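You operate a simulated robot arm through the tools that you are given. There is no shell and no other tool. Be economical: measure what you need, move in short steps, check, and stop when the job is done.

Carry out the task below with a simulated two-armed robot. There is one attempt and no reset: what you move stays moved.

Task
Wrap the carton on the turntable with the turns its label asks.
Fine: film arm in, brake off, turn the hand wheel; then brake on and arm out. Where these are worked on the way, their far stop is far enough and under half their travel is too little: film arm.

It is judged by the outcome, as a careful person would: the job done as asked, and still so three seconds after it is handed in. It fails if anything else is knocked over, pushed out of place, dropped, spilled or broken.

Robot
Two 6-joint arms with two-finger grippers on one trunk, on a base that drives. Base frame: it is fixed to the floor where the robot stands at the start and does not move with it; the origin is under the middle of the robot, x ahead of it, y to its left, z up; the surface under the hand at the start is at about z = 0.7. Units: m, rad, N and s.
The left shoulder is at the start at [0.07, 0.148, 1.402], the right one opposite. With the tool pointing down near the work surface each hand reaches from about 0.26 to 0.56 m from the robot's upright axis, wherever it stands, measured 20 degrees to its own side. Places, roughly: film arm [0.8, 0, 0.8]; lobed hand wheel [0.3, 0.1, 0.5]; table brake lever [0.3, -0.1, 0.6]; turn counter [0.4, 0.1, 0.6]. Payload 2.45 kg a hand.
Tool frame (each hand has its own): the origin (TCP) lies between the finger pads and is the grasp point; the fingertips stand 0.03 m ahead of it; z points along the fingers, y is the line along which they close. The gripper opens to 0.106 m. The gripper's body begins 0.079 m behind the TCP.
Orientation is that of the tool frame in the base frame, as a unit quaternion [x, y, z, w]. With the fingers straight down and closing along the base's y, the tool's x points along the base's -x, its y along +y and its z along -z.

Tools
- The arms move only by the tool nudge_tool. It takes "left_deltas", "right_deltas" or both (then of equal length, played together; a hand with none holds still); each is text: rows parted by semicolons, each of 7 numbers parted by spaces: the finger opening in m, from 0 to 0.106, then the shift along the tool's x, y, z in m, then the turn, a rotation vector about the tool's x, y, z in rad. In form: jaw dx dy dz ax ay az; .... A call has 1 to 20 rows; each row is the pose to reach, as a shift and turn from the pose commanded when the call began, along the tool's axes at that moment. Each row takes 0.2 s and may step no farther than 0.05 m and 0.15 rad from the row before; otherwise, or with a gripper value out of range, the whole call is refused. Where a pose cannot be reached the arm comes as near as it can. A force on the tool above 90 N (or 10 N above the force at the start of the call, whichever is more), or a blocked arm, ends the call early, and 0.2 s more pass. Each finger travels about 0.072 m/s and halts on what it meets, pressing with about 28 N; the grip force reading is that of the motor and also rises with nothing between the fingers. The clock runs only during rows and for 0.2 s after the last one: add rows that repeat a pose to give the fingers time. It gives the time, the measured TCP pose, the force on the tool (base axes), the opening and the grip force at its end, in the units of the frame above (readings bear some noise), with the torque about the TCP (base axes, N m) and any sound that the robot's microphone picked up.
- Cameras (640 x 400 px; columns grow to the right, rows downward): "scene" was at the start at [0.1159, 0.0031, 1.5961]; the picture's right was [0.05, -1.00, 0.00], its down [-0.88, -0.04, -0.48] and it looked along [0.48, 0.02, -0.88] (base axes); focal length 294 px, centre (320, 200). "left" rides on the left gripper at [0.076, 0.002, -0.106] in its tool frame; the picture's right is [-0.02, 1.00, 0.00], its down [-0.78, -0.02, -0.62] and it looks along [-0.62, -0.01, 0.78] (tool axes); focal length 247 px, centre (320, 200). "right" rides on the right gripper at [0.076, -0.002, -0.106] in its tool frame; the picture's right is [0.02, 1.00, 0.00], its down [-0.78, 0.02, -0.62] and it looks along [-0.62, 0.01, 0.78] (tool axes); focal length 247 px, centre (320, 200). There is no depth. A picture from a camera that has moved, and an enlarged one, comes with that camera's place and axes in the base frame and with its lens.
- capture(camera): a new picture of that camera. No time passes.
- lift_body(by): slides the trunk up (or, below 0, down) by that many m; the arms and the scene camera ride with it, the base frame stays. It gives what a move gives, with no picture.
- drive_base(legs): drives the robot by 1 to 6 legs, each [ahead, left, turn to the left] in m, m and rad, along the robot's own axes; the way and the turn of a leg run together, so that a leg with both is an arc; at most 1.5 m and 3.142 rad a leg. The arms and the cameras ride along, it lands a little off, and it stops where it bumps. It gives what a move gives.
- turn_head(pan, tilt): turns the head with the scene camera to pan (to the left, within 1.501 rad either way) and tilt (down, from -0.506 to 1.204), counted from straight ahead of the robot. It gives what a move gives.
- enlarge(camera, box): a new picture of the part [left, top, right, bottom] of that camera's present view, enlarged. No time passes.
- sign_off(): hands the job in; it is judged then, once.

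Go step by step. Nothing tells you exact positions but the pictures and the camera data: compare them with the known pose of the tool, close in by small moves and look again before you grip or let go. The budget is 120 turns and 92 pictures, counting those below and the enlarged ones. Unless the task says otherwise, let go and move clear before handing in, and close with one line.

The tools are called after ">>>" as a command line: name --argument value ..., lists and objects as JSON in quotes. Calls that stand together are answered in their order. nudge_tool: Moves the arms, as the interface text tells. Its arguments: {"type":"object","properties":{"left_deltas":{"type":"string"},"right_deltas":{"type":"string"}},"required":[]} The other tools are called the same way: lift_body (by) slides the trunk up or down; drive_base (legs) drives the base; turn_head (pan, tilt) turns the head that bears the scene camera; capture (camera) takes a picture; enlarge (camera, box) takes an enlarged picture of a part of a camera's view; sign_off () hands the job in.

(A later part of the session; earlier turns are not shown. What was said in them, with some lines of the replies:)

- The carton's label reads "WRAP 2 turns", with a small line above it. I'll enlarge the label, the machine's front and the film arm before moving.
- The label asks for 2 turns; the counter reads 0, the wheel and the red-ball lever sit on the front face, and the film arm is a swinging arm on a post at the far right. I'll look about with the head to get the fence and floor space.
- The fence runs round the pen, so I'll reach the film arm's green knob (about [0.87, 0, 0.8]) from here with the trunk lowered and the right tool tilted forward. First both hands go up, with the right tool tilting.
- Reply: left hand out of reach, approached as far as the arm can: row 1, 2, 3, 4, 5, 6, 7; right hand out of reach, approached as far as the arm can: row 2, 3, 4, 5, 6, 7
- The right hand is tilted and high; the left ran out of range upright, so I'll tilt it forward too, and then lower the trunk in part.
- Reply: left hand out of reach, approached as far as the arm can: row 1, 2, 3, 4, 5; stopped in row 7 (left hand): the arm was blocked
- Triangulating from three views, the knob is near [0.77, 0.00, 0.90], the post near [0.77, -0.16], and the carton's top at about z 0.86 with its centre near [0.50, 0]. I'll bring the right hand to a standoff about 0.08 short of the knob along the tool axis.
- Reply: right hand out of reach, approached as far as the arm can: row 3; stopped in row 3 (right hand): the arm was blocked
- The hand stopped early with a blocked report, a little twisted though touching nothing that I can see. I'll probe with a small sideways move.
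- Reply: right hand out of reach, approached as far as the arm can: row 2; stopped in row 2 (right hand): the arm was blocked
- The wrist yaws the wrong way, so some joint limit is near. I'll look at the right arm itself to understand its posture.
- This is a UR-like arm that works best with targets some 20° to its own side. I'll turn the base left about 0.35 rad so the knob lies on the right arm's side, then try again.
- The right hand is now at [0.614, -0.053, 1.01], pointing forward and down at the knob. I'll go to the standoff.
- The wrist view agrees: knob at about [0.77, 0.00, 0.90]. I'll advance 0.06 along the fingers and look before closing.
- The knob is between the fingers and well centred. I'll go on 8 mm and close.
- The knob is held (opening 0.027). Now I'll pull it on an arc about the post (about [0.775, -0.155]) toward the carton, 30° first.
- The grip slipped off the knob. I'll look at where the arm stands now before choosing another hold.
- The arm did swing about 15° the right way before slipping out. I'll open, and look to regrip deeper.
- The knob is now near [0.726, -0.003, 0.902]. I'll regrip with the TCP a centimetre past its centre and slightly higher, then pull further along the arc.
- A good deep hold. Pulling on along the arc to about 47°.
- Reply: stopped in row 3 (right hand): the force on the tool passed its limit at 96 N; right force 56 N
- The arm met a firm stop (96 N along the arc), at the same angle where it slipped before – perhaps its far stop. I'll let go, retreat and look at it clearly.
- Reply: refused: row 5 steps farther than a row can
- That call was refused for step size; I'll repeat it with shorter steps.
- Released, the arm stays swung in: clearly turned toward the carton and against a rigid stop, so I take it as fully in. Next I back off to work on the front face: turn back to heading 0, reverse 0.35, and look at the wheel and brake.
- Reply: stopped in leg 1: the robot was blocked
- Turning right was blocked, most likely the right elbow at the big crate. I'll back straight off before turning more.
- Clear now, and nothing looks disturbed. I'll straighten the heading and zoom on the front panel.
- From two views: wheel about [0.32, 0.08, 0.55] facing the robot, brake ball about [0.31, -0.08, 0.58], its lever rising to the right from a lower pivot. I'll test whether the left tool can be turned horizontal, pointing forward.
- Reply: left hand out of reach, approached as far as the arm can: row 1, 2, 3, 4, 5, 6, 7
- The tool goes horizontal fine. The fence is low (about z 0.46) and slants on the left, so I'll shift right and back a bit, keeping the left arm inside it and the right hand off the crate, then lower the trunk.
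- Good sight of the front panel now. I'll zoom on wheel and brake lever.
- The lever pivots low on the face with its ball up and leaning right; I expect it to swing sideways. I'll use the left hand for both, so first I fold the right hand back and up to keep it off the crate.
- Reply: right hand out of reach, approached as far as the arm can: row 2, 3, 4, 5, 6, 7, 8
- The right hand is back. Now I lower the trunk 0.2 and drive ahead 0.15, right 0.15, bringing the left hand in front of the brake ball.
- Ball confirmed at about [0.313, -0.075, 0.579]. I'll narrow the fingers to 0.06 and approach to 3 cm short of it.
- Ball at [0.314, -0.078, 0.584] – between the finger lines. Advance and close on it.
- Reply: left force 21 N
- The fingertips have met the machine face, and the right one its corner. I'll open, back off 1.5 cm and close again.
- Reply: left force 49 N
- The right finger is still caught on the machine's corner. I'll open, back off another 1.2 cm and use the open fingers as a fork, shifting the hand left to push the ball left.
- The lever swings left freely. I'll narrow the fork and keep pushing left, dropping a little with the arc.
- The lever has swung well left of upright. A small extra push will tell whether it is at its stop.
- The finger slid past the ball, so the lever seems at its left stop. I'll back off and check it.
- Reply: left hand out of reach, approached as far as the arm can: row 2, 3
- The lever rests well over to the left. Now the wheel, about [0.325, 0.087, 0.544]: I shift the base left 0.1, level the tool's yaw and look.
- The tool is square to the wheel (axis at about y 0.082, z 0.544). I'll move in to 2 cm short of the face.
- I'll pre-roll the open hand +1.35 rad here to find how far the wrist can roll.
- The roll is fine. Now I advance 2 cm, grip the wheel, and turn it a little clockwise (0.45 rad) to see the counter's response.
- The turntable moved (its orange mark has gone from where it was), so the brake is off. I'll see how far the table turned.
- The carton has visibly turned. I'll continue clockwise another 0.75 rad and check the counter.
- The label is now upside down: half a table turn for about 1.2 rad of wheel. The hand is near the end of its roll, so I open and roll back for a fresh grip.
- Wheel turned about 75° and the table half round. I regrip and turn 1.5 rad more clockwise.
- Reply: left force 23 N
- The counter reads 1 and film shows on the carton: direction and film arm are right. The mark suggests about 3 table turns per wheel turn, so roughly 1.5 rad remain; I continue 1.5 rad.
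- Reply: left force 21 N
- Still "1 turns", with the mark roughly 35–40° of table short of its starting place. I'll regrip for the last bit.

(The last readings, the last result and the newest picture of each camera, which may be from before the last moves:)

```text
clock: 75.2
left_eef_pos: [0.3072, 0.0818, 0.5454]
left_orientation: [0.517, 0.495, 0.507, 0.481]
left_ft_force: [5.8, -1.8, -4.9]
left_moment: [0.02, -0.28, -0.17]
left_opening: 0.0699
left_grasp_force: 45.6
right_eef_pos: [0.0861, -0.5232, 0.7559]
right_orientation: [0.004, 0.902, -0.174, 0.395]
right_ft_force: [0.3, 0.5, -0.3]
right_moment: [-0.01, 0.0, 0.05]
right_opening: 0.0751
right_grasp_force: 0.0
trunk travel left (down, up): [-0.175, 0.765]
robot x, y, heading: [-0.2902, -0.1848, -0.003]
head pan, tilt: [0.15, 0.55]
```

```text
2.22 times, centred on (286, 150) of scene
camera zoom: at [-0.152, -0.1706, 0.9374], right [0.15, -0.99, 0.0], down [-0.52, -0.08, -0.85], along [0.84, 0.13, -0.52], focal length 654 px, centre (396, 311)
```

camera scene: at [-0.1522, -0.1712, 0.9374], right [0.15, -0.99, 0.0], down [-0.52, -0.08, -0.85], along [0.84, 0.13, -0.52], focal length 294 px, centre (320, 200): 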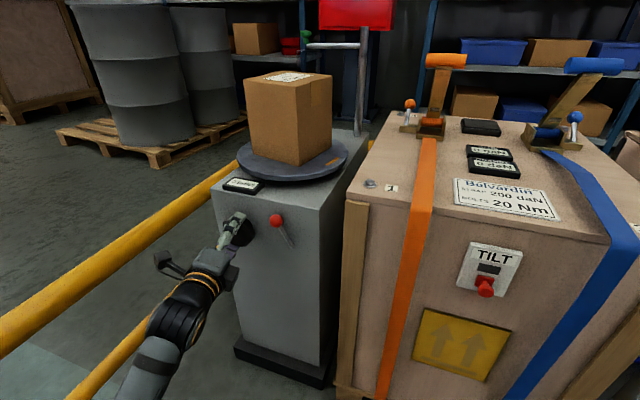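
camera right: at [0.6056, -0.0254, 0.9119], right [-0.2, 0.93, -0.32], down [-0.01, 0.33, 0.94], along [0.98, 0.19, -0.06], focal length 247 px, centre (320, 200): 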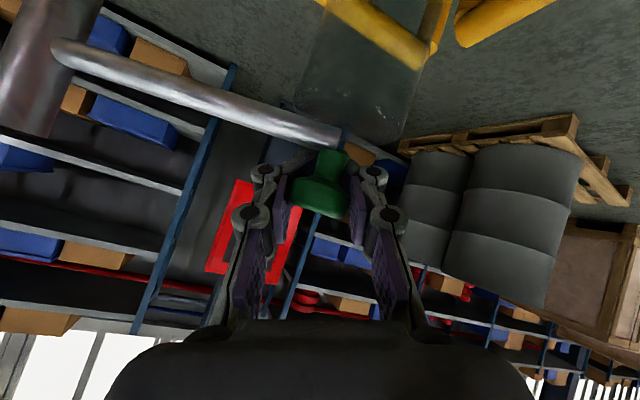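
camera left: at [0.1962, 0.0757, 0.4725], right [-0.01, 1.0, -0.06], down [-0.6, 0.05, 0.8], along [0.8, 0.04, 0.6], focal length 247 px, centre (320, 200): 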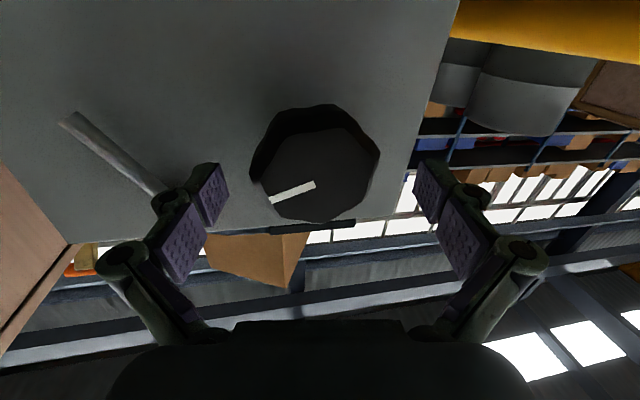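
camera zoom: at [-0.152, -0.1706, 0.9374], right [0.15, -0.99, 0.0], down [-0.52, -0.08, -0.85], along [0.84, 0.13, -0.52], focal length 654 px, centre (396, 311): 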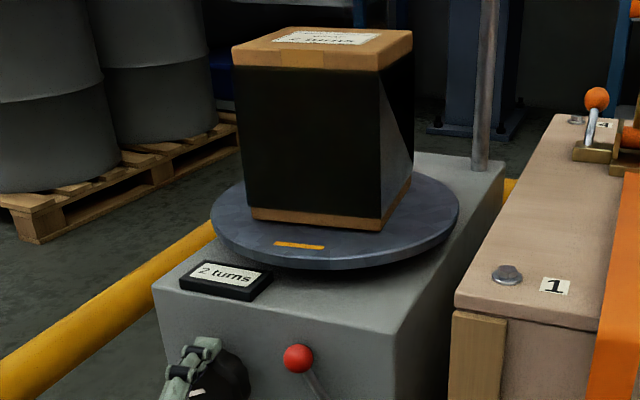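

The counter reads "2 turns". I let go of the wheel gently, draw back and roll the hand level for the brake.

>>> nudge_tool --left_deltas "0.106 0 0 0 0 0 0; 0.106 0 0 0 0 0 0; 0.106 0 0 -0.03 0 0 0; 0.106 0 0 -0.06 0 0 -0.15; 0.106 0 0 -0.06 0 0 -0.3; 0.106 0 0 -0.06 0 0 -0.45; 0.08 0 0 -0.06 0 0 -0.6; 0.08 0 0 -0.06 0 0 -0.75; 0.08 0 0 -0.06 0 0 -0.9; 0.05 0 0 -0.06 0 0 -1.05; 0.05 0 0 -0.06 0 0 -1.2; 0.05 0 0 -0.06 0 0 -1.35; 0.05 0 0 -0.06 0 0 -1.5; 0.05 0 0 -0.06 0 0 -1.5"

>>> enlarge --camera "scene" --box '[190, 60, 382, 240]'

>>> capture --camera "left"

```text
clock: 78.2
left_eef_pos: [0.2441, 0.0819, 0.5475]
left_orientation: [0.039, 0.714, 0.043, 0.697]
left_ft_force: [-0.5, -1.0, -0.3]
left_moment: [0.0, -0.01, 0.01]
left_opening: 0.05
left_grasp_force: 0.2
right_eef_pos: [0.0837, -0.5235, 0.7563]
right_orientation: [0.004, 0.902, -0.174, 0.395]
right_ft_force: [-0.4, -0.5, 0.3]
right_moment: [0.01, 0.0, -0.01]
right_opening: 0.0749
right_grasp_force: 0.2
trunk travel left (down, up): [-0.175, 0.765]
robot x, y, heading: [-0.2975, -0.1801, -0.004]
head pan, tilt: [0.15, 0.55]
```

```text
2.22 times, centred on (286, 150) of scene
camera zoom: at [-0.1532, -0.1707, 0.9375], right [0.15, -0.99, 0.0], down [-0.52, -0.08, -0.85], along [0.84, 0.13, -0.52], focal length 654 px, centre (396, 311)
```

zoom: 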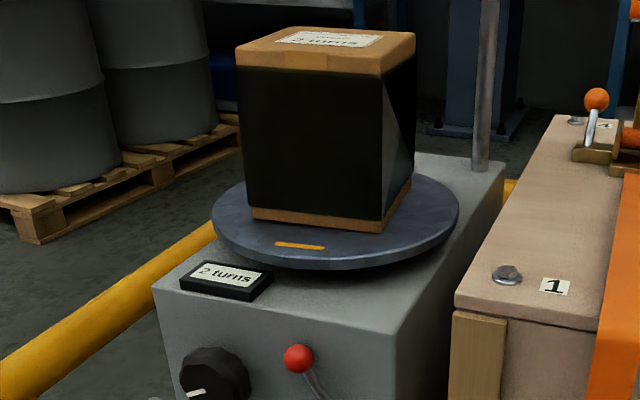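

```text
29 pictures are left
camera left: at [0.136, 0.091, 0.4745], right [0.0, 0.99, 0.14], down [-0.6, -0.11, 0.79], along [0.8, -0.08, 0.6], focal length 247 px, centre (320, 200)
```

left: 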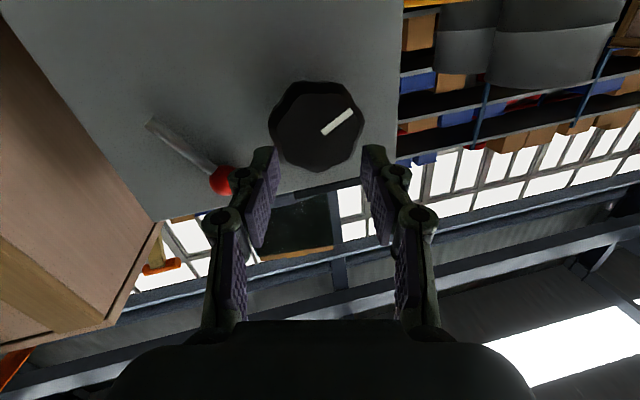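

All still at "2 turns". For the brake I shift the base right 0.1 and set the fork around the ball (about [0.312, -0.013, 0.589]).

>>> drive_base --legs '[[0, -0.1, 0]]'

>>> nudge_tool --left_deltas "0.05 -0.02 0 0 0 0 0; 0.05 -0.04 0 0 0 0 0; 0.05 -0.04 0 0 0 0 0"

>>> capture --camera "left"

```text
clock: 79.4
left_eef_pos: [0.2454, -0.0192, 0.5473]
left_orientation: [0.041, 0.714, 0.04, 0.698]
left_ft_force: [0.0, 0.0, -0.6]
left_moment: [0.01, 0.03, 0.02]
left_opening: 0.05
left_grasp_force: 0.1
right_eef_pos: [0.0834, -0.6236, 0.7557]
right_orientation: [0.004, 0.902, -0.172, 0.396]
right_ft_force: [-0.6, 0.0, 0.2]
right_moment: [0.0, 0.01, -0.01]
right_opening: 0.0749
right_grasp_force: 0.0
trunk travel left (down, up): [-0.175, 0.765]
robot x, y, heading: [-0.2927, -0.2836, -0.006]
head pan, tilt: [0.15, 0.55]
```

```text
clock: 80.2
left_eef_pos: [0.2453, -0.0234, 0.5874]
left_orientation: [0.041, 0.714, 0.041, 0.698]
left_ft_force: [-0.4, 0.7, 0.3]
left_moment: [0.02, 0.02, 0.0]
left_opening: 0.0499
left_grasp_force: 0.1
right_eef_pos: [0.084, -0.6246, 0.7562]
right_orientation: [0.004, 0.902, -0.173, 0.394]
right_ft_force: [0.5, 0.2, 0.3]
right_moment: [-0.02, 0.02, -0.04]
right_opening: 0.0754
right_grasp_force: 0.1
trunk travel left (down, up): [-0.175, 0.765]
robot x, y, heading: [-0.289, -0.2864, -0.002]
head pan, tilt: [0.15, 0.55]
```

```text
28 pictures are left
camera left: at [0.1368, -0.0138, 0.5147], right [0.0, 0.99, 0.14], down [-0.6, -0.11, 0.79], along [0.8, -0.08, 0.6], focal length 247 px, centre (320, 200)
```

left: 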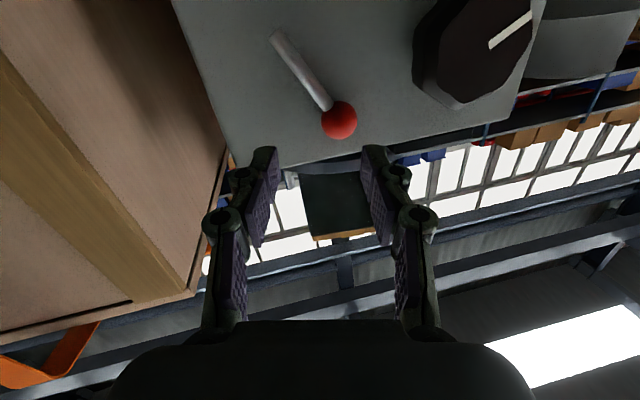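

Ball at about [0.312, -0.008, 0.578]. I centre the fork on it, advance, and push right over the arc toward its starting place.

>>> nudge_tool --left_deltas "0.05 0.006 0.015 0 0 0 0; 0.05 0.006 0.015 0.025 0 0 0; 0.05 0.006 0.015 0.046 0 0 0; 0.05 0.003 0.003 0.046 0 0 0; 0.05 -0.003 -0.01 0.046 0 0 0; 0.05 -0.009 -0.022 0.046 0 0 0; 0.05 -0.012 -0.034 0.046 0 0 0; 0.05 -0.012 -0.046 0.046 0 0 0; 0.05 -0.009 -0.058 0.046 0 0 0; 0.05 -0.009 -0.058 0.046 0 0 0"

>>> capture --camera "left"

```text
clock: 82.4
left_eef_pos: [0.2907, -0.0816, 0.5884]
left_orientation: [0.04, 0.714, 0.042, 0.698]
left_ft_force: [0.2, -0.3, -0.6]
left_moment: [0.04, -0.04, -0.02]
left_opening: 0.0501
left_grasp_force: 0.0
right_eef_pos: [0.0832, -0.6246, 0.7552]
right_orientation: [0.003, 0.903, -0.173, 0.394]
right_ft_force: [-1.1, 0.2, 0.1]
right_moment: [0.02, -0.03, 0.01]
right_opening: 0.075
right_grasp_force: 0.0
trunk travel left (down, up): [-0.175, 0.765]
robot x, y, heading: [-0.2881, -0.2862, -0.005]
head pan, tilt: [0.15, 0.55]
```

```text
27 pictures are left
camera left: at [0.1832, -0.0723, 0.5154], right [0.0, 0.99, 0.14], down [-0.6, -0.11, 0.79], along [0.8, -0.08, 0.6], focal length 247 px, centre (320, 200)
```

left: 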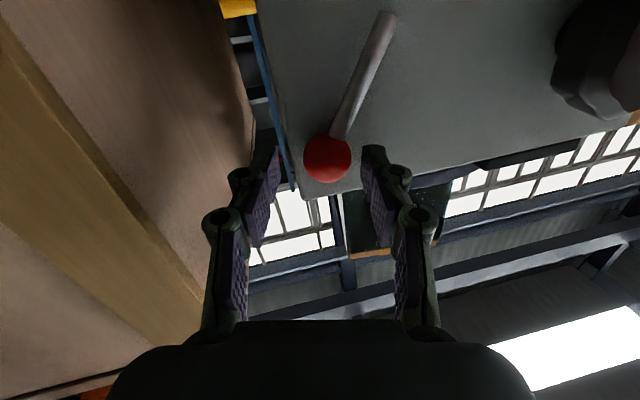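

The ball is back where it began (about y -0.077). I'll close the fork lightly on it to be sure it sits at its stop, then open and withdraw.

>>> nudge_tool --left_deltas "0.03 0 -0.001 0 0 0 0; 0.03 0 -0.003 0 0 0 0; 0.03 0 -0.005 0 0 0 0; 0.03 0 -0.005 0 0 0 0; 0.055 0 0 0 0 0 0; 0.055 0 0 0 0 0 0; 0.055 0 0 -0.03 0 0 0; 0.055 0 0 -0.05 0 0 0"

>>> enlarge --camera "scene" --box '[100, 60, 292, 240]'

```text
clock: 84.2
left_eef_pos: [0.2434, -0.0826, 0.5925]
left_orientation: [0.046, 0.712, 0.045, 0.7]
left_ft_force: [-0.7, -0.7, 0.6]
left_moment: [0.01, -0.01, -0.01]
left_opening: 0.055
left_grasp_force: 0.0
right_eef_pos: [0.0836, -0.6246, 0.7561]
right_orientation: [0.004, 0.902, -0.174, 0.396]
right_ft_force: [0.5, 0.3, 0.4]
right_moment: [0.02, 0.03, 0.01]
right_opening: 0.075
right_grasp_force: 0.1
trunk travel left (down, up): [-0.175, 0.765]
robot x, y, heading: [-0.294, -0.2872, -0.003]
head pan, tilt: [0.15, 0.55]
```

```text
2.22 times, centred on (196, 150) of scene
camera zoom: at [-0.1534, -0.2711, 0.9376], right [0.15, -0.99, 0.0], down [-0.52, -0.08, -0.85], along [0.84, 0.12, -0.52], focal length 654 px, centre (596, 311)
```

zoom: 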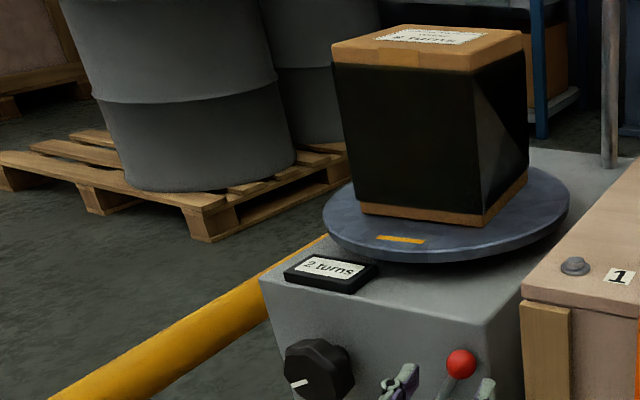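

Brake lever is back at its starting side and the counter still shows 2. Now for the film arm: back off, raise the trunk to the earlier height and bring the robot to the pose from which the knob was reached.

>>> drive_base --legs '[[-0.2, 0, 0]]'

>>> lift_body --by 0.45

>>> drive_base --legs '[[0, 0.1, 0.34]]'

>>> turn_head --pan -0.35 --tilt 0.8

>>> capture --camera "scene"

```text
clock: 85.8
left_eef_pos: [0.0428, -0.0825, 0.5884]
left_orientation: [0.046, 0.714, 0.046, 0.697]
left_ft_force: [-0.2, 1.3, -0.1]
left_moment: [0.01, 0.01, -0.01]
left_opening: 0.0551
left_grasp_force: 0.2
right_eef_pos: [-0.1159, -0.6233, 0.7551]
right_orientation: [0.004, 0.902, -0.174, 0.395]
right_ft_force: [-0.2, 0.8, -1.2]
right_moment: [0.0, -0.01, 0.04]
right_opening: 0.0748
right_grasp_force: 0.1
trunk travel left (down, up): [-0.175, 0.765]
robot x, y, heading: [-0.4958, -0.287, -0.0]
head pan, tilt: [0.15, 0.55]
```

```text
refused: 0.45 is not a number from -0.4 to 0.4
```

```text
clock: 87.2
left_eef_pos: [-0.0726, 0.1856, 0.5888]
left_orientation: [-0.076, 0.711, 0.164, 0.679]
left_ft_force: [0.0, 0.4, 0.3]
left_moment: [-0.04, 0.03, 0.04]
left_opening: 0.0552
left_grasp_force: 0.2
right_eef_pos: [-0.0402, -0.3775, 0.7561]
right_orientation: [-0.149, 0.89, -0.105, 0.419]
right_ft_force: [0.0, -0.5, -0.1]
right_moment: [0.03, 0.0, 0.01]
right_opening: 0.0751
right_grasp_force: 0.0
trunk travel left (down, up): [-0.175, 0.765]
robot x, y, heading: [-0.5085, -0.1814, 0.337]
head pan, tilt: [0.15, 0.55]
```

```text
clock: 88.2
left_eef_pos: [-0.0718, 0.1849, 0.5896]
left_orientation: [-0.075, 0.711, 0.164, 0.679]
left_ft_force: [0.8, -0.5, 0.1]
left_moment: [0.0, -0.01, 0.0]
left_opening: 0.055
left_grasp_force: 0.0
right_eef_pos: [-0.0399, -0.3787, 0.7548]
right_orientation: [-0.149, 0.89, -0.104, 0.418]
right_ft_force: [-0.6, 0.8, -0.1]
right_moment: [0.0, 0.01, 0.0]
right_opening: 0.075
right_grasp_force: 0.1
trunk travel left (down, up): [-0.175, 0.765]
robot x, y, heading: [-0.5059, -0.1843, 0.337]
head pan, tilt: [-0.351, 0.799]
```

```text
25 pictures are left
camera scene: at [-0.3805, -0.1692, 0.9162], right [-0.01, -1.0, 0.0], down [-0.72, 0.01, -0.7], along [0.7, -0.01, -0.72], focal length 294 px, centre (320, 200)
```

scene: 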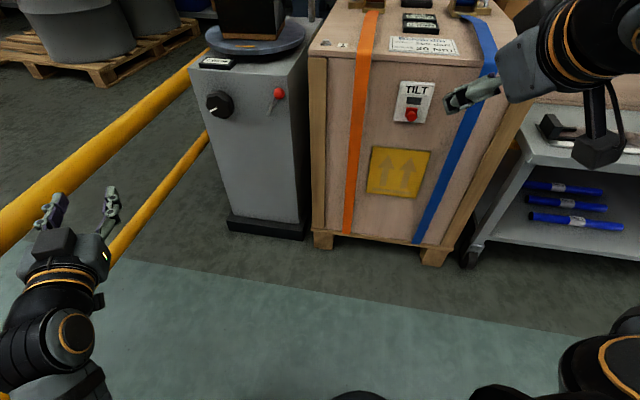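

The lift call was over the limit; nothing was harmed. I'll raise in two steps and then drive to the knob-reaching pose.

>>> lift_body --by 0.4

>>> lift_body --by 0.05

>>> drive_base --legs '[[0.53, 0.005, 0]]'

>>> capture --camera "scene"

```text
clock: 92.0
left_eef_pos: [-0.0726, 0.1841, 0.9888]
left_orientation: [-0.076, 0.711, 0.164, 0.679]
left_ft_force: [-0.5, 0.3, 0.7]
left_moment: [0.01, -0.02, 0.04]
left_opening: 0.0552
left_grasp_force: 0.0
right_eef_pos: [-0.0408, -0.3803, 1.1553]
right_orientation: [-0.149, 0.89, -0.105, 0.418]
right_ft_force: [-0.7, -0.3, 0.1]
right_moment: [0.0, 0.02, -0.01]
right_opening: 0.0751
right_grasp_force: 0.1
trunk travel left (down, up): [-0.575, 0.365]
robot x, y, heading: [-0.5074, -0.1838, 0.334]
head pan, tilt: [-0.351, 0.799]
```

```text
clock: 92.9
left_eef_pos: [-0.0713, 0.1833, 1.0386]
left_orientation: [-0.076, 0.711, 0.163, 0.679]
left_ft_force: [-0.4, 0.1, 0.3]
left_moment: [0.01, -0.01, 0.01]
left_opening: 0.0554
left_grasp_force: 0.0
right_eef_pos: [-0.0405, -0.379, 1.206]
right_orientation: [-0.149, 0.89, -0.104, 0.418]
right_ft_force: [0.5, 0.0, 0.1]
right_moment: [0.0, 0.03, 0.01]
right_opening: 0.0753
right_grasp_force: 0.1
trunk travel left (down, up): [-0.625, 0.315]
robot x, y, heading: [-0.5071, -0.1835, 0.334]
head pan, tilt: [-0.351, 0.799]
```

```text
clock: 96.0
left_eef_pos: [0.4205, 0.364, 1.0396]
left_orientation: [-0.077, 0.711, 0.166, 0.679]
left_ft_force: [-0.7, -0.2, 0.5]
left_moment: [0.03, 0.01, 0.02]
left_opening: 0.055
left_grasp_force: 0.1
right_eef_pos: [0.4545, -0.1989, 1.2057]
right_orientation: [-0.151, 0.89, -0.103, 0.419]
right_ft_force: [0.0, 0.1, 0.4]
right_moment: [0.0, -0.02, -0.01]
right_opening: 0.0748
right_grasp_force: 0.0
trunk travel left (down, up): [-0.625, 0.315]
robot x, y, heading: [-0.0138, -0.0066, 0.339]
head pan, tilt: [-0.351, 0.799]
```

```text
24 pictures are left
camera scene: at [0.1131, 0.0104, 1.3662], right [-0.01, -1.0, 0.0], down [-0.72, 0.01, -0.7], along [0.7, -0.01, -0.72], focal length 294 px, centre (320, 200)
```

scene: 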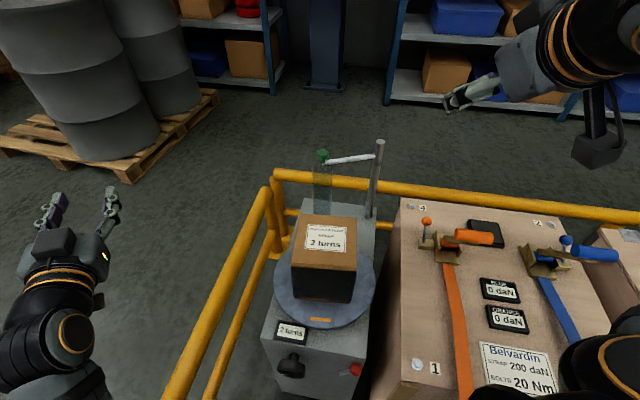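

Everything is as left, with "2 turns" showing. I bring the right hand to a standoff before the knob.

>>> nudge_tool --right_deltas "0.075 -0.002 0.025 0.034 0 0 0; 0.075 -0.004 0.05 0.067 0 0 0; 0.075 -0.006 0.075 0.1 0 0 0; 0.075 -0.008 0.1 0.134 0 0 0; 0.075 -0.01 0.125 0.168 0 0 0; 0.075 -0.012 0.15 0.2 0 0 0; 0.075 -0.014 0.175 0.235 0 0 0; 0.075 -0.016 0.2 0.268 0 0 0; 0.075 -0.0174 0.226 0.302 0 0 0; 0.075 -0.0174 0.226 0.302 0 0 0"

>>> capture --camera "right"

```text
clock: 98.2
left_eef_pos: [0.421, 0.3654, 1.0398]
left_orientation: [-0.075, 0.711, 0.164, 0.679]
left_ft_force: [-0.8, -0.3, 0.2]
left_moment: [0.0, 0.0, 0.02]
left_opening: 0.0549
left_grasp_force: 0.1
right_eef_pos: [0.6633, -0.013, 0.9573]
right_orientation: [-0.149, 0.887, -0.121, 0.42]
right_ft_force: [0.5, 0.1, 0.4]
right_moment: [0.0, -0.01, -0.04]
right_opening: 0.0752
right_grasp_force: 0.0
right hand out of reach, approached as far as the arm can: row 1, 2, 3, 4
trunk travel left (down, up): [-0.625, 0.315]
robot x, y, heading: [-0.0182, -0.0101, 0.337]
head pan, tilt: [-0.351, 0.799]
```

```text
23 pictures are left
camera right: at [0.5322, -0.0342, 0.97], right [-0.18, 0.92, -0.36], down [-0.02, 0.36, 0.93], along [0.98, 0.17, -0.05], focal length 247 px, centre (320, 200)
```

right: 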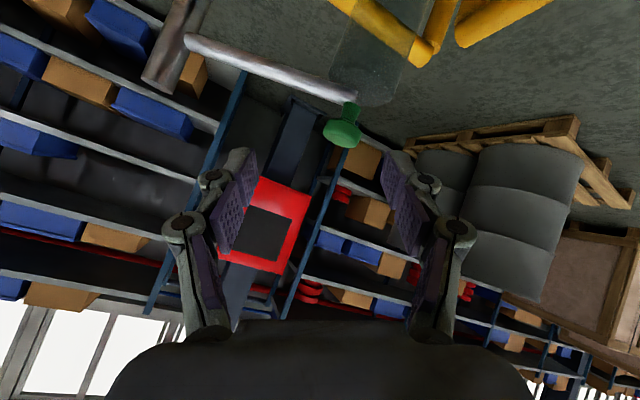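

Knob still at [0.726, -0.003, 0.902]. I align, advance around it and grip.

>>> nudge_tool --right_deltas "0.075 -0.006 0.018 0.01 0 0 0; 0.075 -0.006 0.018 0.04 0 0 0; 0.075 -0.006 0.018 0.07 0 0 0; 0.075 -0.006 0.018 0.091 0 0 0; 0.0 -0.006 0.018 0.091 0 0 0; 0.0 -0.006 0.018 0.091 0 0 0; 0.0 -0.006 0.018 0.091 0 0 0"

>>> capture --camera "right"

```text
clock: 99.8
left_eef_pos: [0.4205, 0.3541, 1.0434]
left_orientation: [-0.072, 0.71, 0.167, 0.68]
left_ft_force: [-1.0, 0.2, -0.4]
left_moment: [-0.03, 0.02, -0.01]
left_opening: 0.0553
left_grasp_force: 0.0
right_eef_pos: [0.7301, -0.0002, 0.9068]
right_orientation: [-0.145, 0.887, -0.108, 0.424]
right_ft_force: [14.0, -49.7, 22.7]
right_moment: [-0.1, -0.12, 0.23]
right_opening: 0.0276
right_grasp_force: 45.0
trunk travel left (down, up): [-0.625, 0.315]
robot x, y, heading: [-0.0166, -0.0056, 0.335]
head pan, tilt: [-0.351, 0.799]
```

```text
22 pictures are left
camera right: at [0.6004, -0.0218, 0.9178], right [-0.18, 0.93, -0.33], down [-0.02, 0.33, 0.94], along [0.98, 0.17, -0.04], focal length 247 px, centre (320, 200)
```

right: 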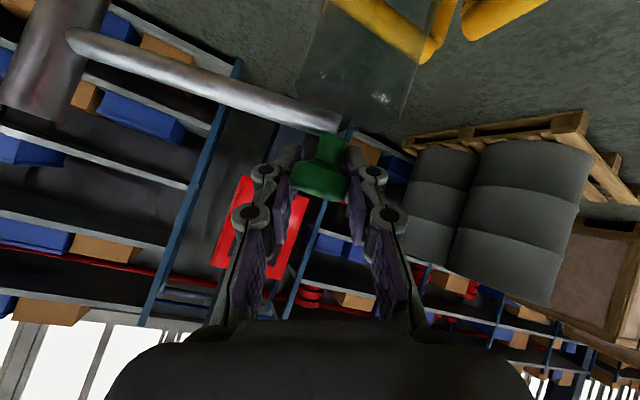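

The knob is held. Pushing it back outward along the arc, about 4.5 cm to its first place.

>>> nudge_tool --right_deltas "0 -0.007 -0.003 0.004 0 0 0; 0 -0.012 -0.004 0.011 0 0 0; 0 -0.018 -0.005 0.018 0 0 0; 0 -0.023 -0.006 0.024 0 0 0; 0 -0.029 -0.0065 0.03 0 0 0; 0 -0.034 -0.0068 0.0363 0 0 0; 0 -0.034 -0.0068 0.0363 0 0 0"

>>> capture --camera "right"

```text
clock: 101.4
left_eef_pos: [0.4214, 0.3637, 1.0401]
left_orientation: [-0.077, 0.711, 0.166, 0.679]
left_ft_force: [0.2, 0.0, 0.5]
left_moment: [-0.03, 0.03, 0.05]
left_opening: 0.0551
left_grasp_force: 0.1
right_eef_pos: [0.7787, 0.0197, 0.9036]
right_orientation: [-0.149, 0.89, -0.102, 0.419]
right_ft_force: [-0.4, -0.6, 0.8]
right_moment: [0.05, 0.03, 0.07]
right_opening: 0.0155
right_grasp_force: 38.8
trunk travel left (down, up): [-0.625, 0.315]
robot x, y, heading: [-0.0168, -0.0015, 0.336]
head pan, tilt: [-0.351, 0.799]
```

```text
21 pictures are left
camera right: at [0.6492, -0.0047, 0.9164], right [-0.2, 0.93, -0.32], down [-0.01, 0.33, 0.95], along [0.98, 0.19, -0.05], focal length 247 px, centre (320, 200)
```

right: 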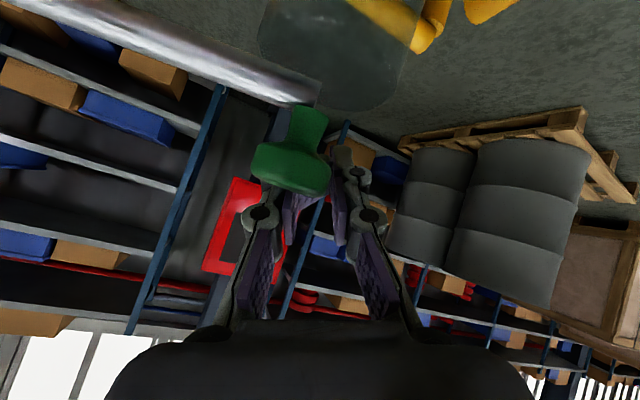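

The grip slid off again, but the knob has come about halfway out (now near x 0.746). I'll draw back along the fingers and look.

>>> nudge_tool --right_deltas "0.015 -0.004 0 -0.02 0 0 0; 0.015 -0.006 0 -0.05 0 0 0; 0.015 -0.006 0 -0.09 0 0 0; 0.06 -0.006 -0.02 -0.09 0 0 0; 0.06 -0.006 -0.02 -0.09 0 0 0"

>>> capture --camera "right"

```text
clock: 102.6
left_eef_pos: [0.4203, 0.3665, 1.0402]
left_orientation: [-0.077, 0.711, 0.163, 0.679]
left_ft_force: [-0.4, 0.5, -0.8]
left_moment: [-0.01, 0.01, -0.06]
left_opening: 0.0547
left_grasp_force: 0.1
right_eef_pos: [0.7159, 0.0066, 0.9722]
right_orientation: [-0.151, 0.89, -0.103, 0.419]
right_ft_force: [-0.3, 1.3, 0.5]
right_moment: [-0.02, 0.02, 0.0]
right_opening: 0.0598
right_grasp_force: 0.1
trunk travel left (down, up): [-0.625, 0.315]
robot x, y, heading: [-0.0159, 0.0002, 0.336]
head pan, tilt: [-0.351, 0.799]
```

```text
20 pictures are left
camera right: at [0.5856, -0.0163, 0.9851], right [-0.19, 0.93, -0.33], down [-0.01, 0.33, 0.94], along [0.98, 0.19, -0.05], focal length 247 px, centre (320, 200)
```

right: 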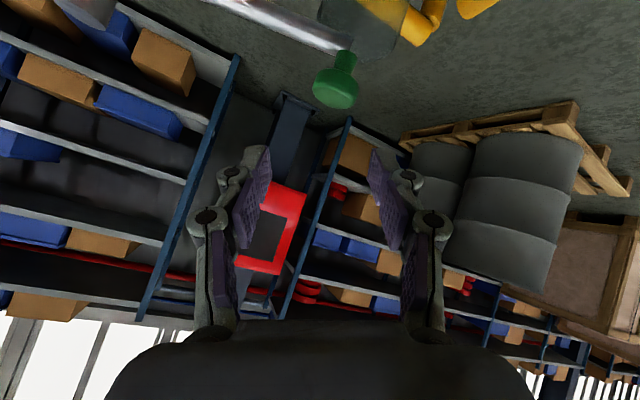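

Knob now at [0.749, 0.000, 0.902], half out. I regrip, better centred.

>>> nudge_tool --right_deltas "0.065 0.0285 0.0084 0 0 0 0; 0.065 0.0285 0.0084 0.03 0 0 0; 0.065 0.0285 0.0084 0.06 0 0 0; 0.065 0.0285 0.0084 0.0797 0 0 0; 0.065 0.0285 0.0084 0.0797 0 0 0; 0.0 0.0285 0.0084 0.0797 0 0 0; 0.0 0.0285 0.0084 0.0797 0 0 0; 0.0 0.0285 0.0084 0.0797 0 0 0"

>>> capture --camera "right"

```text
clock: 104.4
left_eef_pos: [0.4212, 0.3658, 1.0382]
left_orientation: [-0.078, 0.711, 0.164, 0.679]
left_ft_force: [-0.2, -0.5, -0.8]
left_moment: [0.02, 0.02, 0.01]
left_opening: 0.0552
left_grasp_force: 0.0
right_eef_pos: [0.7585, 0.0007, 0.8994]
right_orientation: [-0.15, 0.89, -0.104, 0.418]
right_ft_force: [0.2, 4.4, -0.6]
right_moment: [0.06, -0.08, -0.1]
right_opening: 0.027
right_grasp_force: 45.0
trunk travel left (down, up): [-0.625, 0.315]
robot x, y, heading: [-0.0163, -0.0061, 0.34]
head pan, tilt: [-0.351, 0.799]
```

```text
19 pictures are left
camera right: at [0.6292, -0.0221, 0.9115], right [-0.19, 0.93, -0.33], down [-0.01, 0.33, 0.94], along [0.98, 0.19, -0.05], focal length 247 px, centre (320, 200)
```

right: 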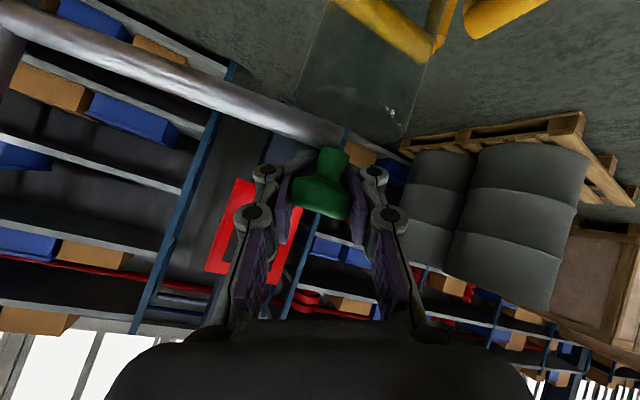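

Well centred with little side force. Now a slow push outward of 2.2 cm.

>>> nudge_tool --right_deltas "0 -0.0028 -0.0005 0.0034 0 0 0; 0 -0.0056 -0.001 0.0068 0 0 0; 0 -0.0084 -0.0014 0.0102 0 0 0; 0 -0.0112 -0.0018 0.0136 0 0 0; 0 -0.014 -0.0021 0.017 0 0 0; 0 -0.014 -0.0021 0.017 0 0 0"

>>> capture --camera "right"

```text
clock: 105.8
left_eef_pos: [0.4211, 0.3647, 1.0393]
left_orientation: [-0.078, 0.711, 0.166, 0.679]
left_ft_force: [-0.2, 0.6, -0.2]
left_moment: [0.04, 0.02, -0.03]
left_opening: 0.0551
left_grasp_force: 0.1
right_eef_pos: [0.7808, 0.0012, 0.8977]
right_orientation: [-0.15, 0.89, -0.104, 0.419]
right_ft_force: [-0.5, -2.0, 2.1]
right_moment: [-0.05, 0.54, -0.23]
right_opening: 0.0268
right_grasp_force: 44.4
trunk travel left (down, up): [-0.625, 0.315]
robot x, y, heading: [-0.0171, -0.0047, 0.338]
head pan, tilt: [-0.351, 0.799]
```

```text
18 pictures are left
camera right: at [0.6513, -0.0219, 0.9111], right [-0.19, 0.93, -0.33], down [-0.01, 0.33, 0.94], along [0.98, 0.19, -0.05], focal length 247 px, centre (320, 200)
```

right: 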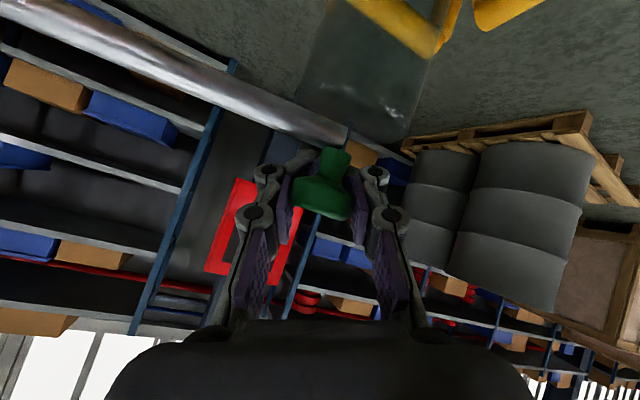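

It moved with the hand, almost no resistance. A further small push to find the out stop.

>>> nudge_tool --right_deltas "0 -0.0028 -0.0007 0.0034 0 0 0; 0 -0.0056 -0.0014 0.0068 0 0 0; 0 -0.0084 -0.002 0.0102 0 0 0; 0 -0.0084 -0.002 0.0102 0 0 0"

>>> capture --camera "right"

```text
clock: 106.8
left_eef_pos: [0.4198, 0.3635, 1.0417]
left_orientation: [-0.077, 0.711, 0.164, 0.68]
left_ft_force: [0.3, -0.1, -0.1]
left_moment: [0.0, 0.01, -0.01]
left_opening: 0.0551
left_grasp_force: 0.0
right_eef_pos: [0.7932, 0.0013, 0.8987]
right_orientation: [-0.149, 0.889, -0.104, 0.42]
right_ft_force: [-11.3, -4.7, -3.3]
right_moment: [0.11, -0.18, 0.21]
right_opening: 0.0269
right_grasp_force: 40.6
trunk travel left (down, up): [-0.625, 0.315]
robot x, y, heading: [-0.0149, -0.0067, 0.343]
head pan, tilt: [-0.351, 0.799]
```

```text
17 pictures are left
camera right: at [0.6634, -0.0212, 0.9119], right [-0.19, 0.93, -0.33], down [-0.01, 0.33, 0.94], along [0.98, 0.19, -0.05], focal length 247 px, centre (320, 200)
```

right: 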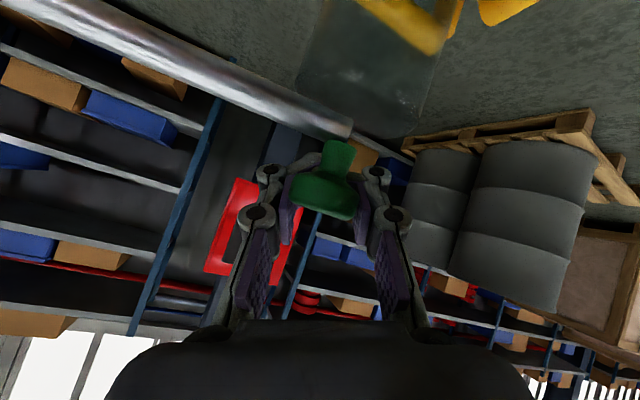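

Light resistance of about 11 N: the out stop. I open, draw straight back and check.

>>> nudge_tool --right_deltas "0.08 0 0 0 0 0 0; 0.08 0 0 0 0 0 0; 0.08 0 0 0 0 0 0; 0.08 -0.003 0 -0.03 0 0 0; 0.08 -0.006 0 -0.07 0 0 0; 0.08 -0.02 0 -0.11 0 0 0; 0.08 -0.03 -0.03 -0.13 0 0 0; 0.08 -0.03 -0.07 -0.14 0 0 0; 0.08 -0.03 -0.11 -0.15 0 0 0"

>>> enlarge --camera "scene" --box '[240, 110, 432, 230]'

```text
clock: 108.8
left_eef_pos: [0.4218, 0.3637, 1.04]
left_orientation: [-0.076, 0.711, 0.164, 0.679]
left_ft_force: [-0.2, -0.2, 0.5]
left_moment: [-0.02, 0.02, 0.02]
left_opening: 0.0549
left_grasp_force: 0.1
right_eef_pos: [0.7153, -0.0823, 1.0478]
right_orientation: [-0.151, 0.889, -0.102, 0.419]
right_ft_force: [-1.1, -0.2, 0.1]
right_moment: [0.02, 0.02, 0.02]
right_opening: 0.08
right_grasp_force: 0.0
trunk travel left (down, up): [-0.625, 0.315]
robot x, y, heading: [-0.0196, -0.0051, 0.338]
head pan, tilt: [-0.351, 0.799]
```

```text
3.33 times, centred on (336, 170) of scene
camera zoom: at [0.1129, 0.0088, 1.3662], right [-0.01, -1.0, 0.0], down [-0.72, 0.01, -0.7], along [0.7, -0.01, -0.72], focal length 981 px, centre (267, 300)
```

zoom: 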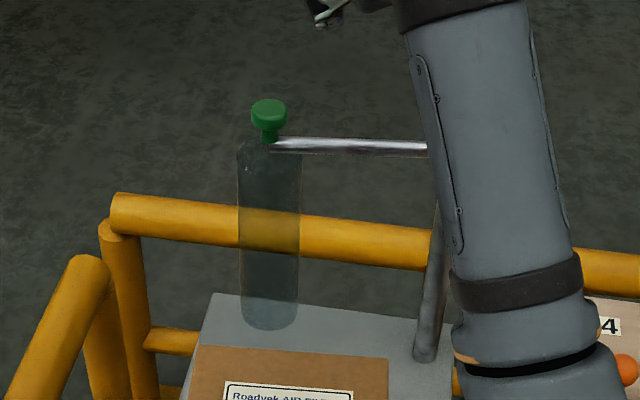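

The film arm stands out as at the start. I back the robot straight off to clear and check everything once more.

>>> drive_base --legs '[[-0.3, 0, 0]]'

>>> capture --camera "scene"

>>> enlarge --camera "scene" --box '[260, 60, 420, 260]'

```text
clock: 110.8
left_eef_pos: [0.1369, 0.2655, 1.0399]
left_orientation: [-0.077, 0.711, 0.165, 0.679]
left_ft_force: [-0.3, 0.4, -0.4]
left_moment: [-0.01, 0.02, -0.01]
left_opening: 0.055
left_grasp_force: 0.0
right_eef_pos: [0.4337, -0.1807, 1.048]
right_orientation: [-0.15, 0.89, -0.104, 0.419]
right_ft_force: [0.1, -0.7, 0.3]
right_moment: [0.01, 0.03, 0.0]
right_opening: 0.0799
right_grasp_force: 0.0
trunk travel left (down, up): [-0.625, 0.315]
robot x, y, heading: [-0.2974, -0.1053, 0.343]
head pan, tilt: [-0.351, 0.799]
```

```text
15 pictures are left
camera scene: at [-0.1692, -0.0895, 1.3662], right [-0.01, -1.0, 0.0], down [-0.72, 0.01, -0.7], along [0.7, -0.01, -0.72], focal length 294 px, centre (320, 200)
```

scene: 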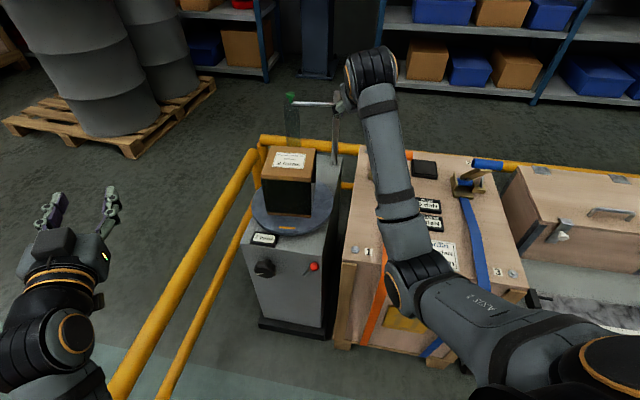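

```text
2.00 times, centred on (340, 160) of scene
camera zoom: at [-0.1692, -0.0895, 1.3662], right [-0.01, -1.0, 0.0], down [-0.72, 0.01, -0.7], along [0.7, -0.01, -0.72], focal length 589 px, centre (280, 280)
```

zoom: 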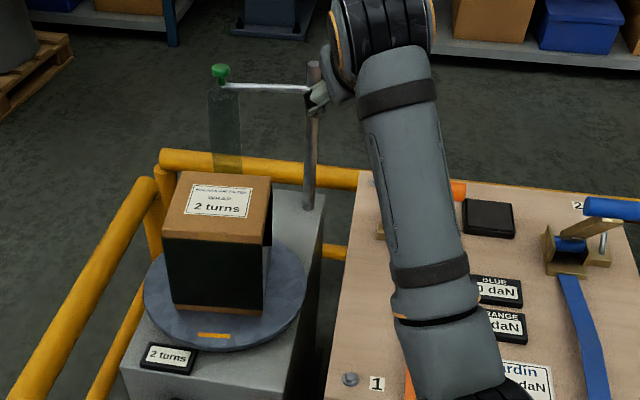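

The carton is wrapped, the counter reads 2 turns, the brake lever is back on its starting side and the film arm is out. Both hands are clear and nothing else looks moved, so I hand in.

>>> sign_off

```text
The job is handed in.
```

The carton is wrapped with the 2 turns its label asks, the brake is back on, the film arm is out, and the job is handed in.
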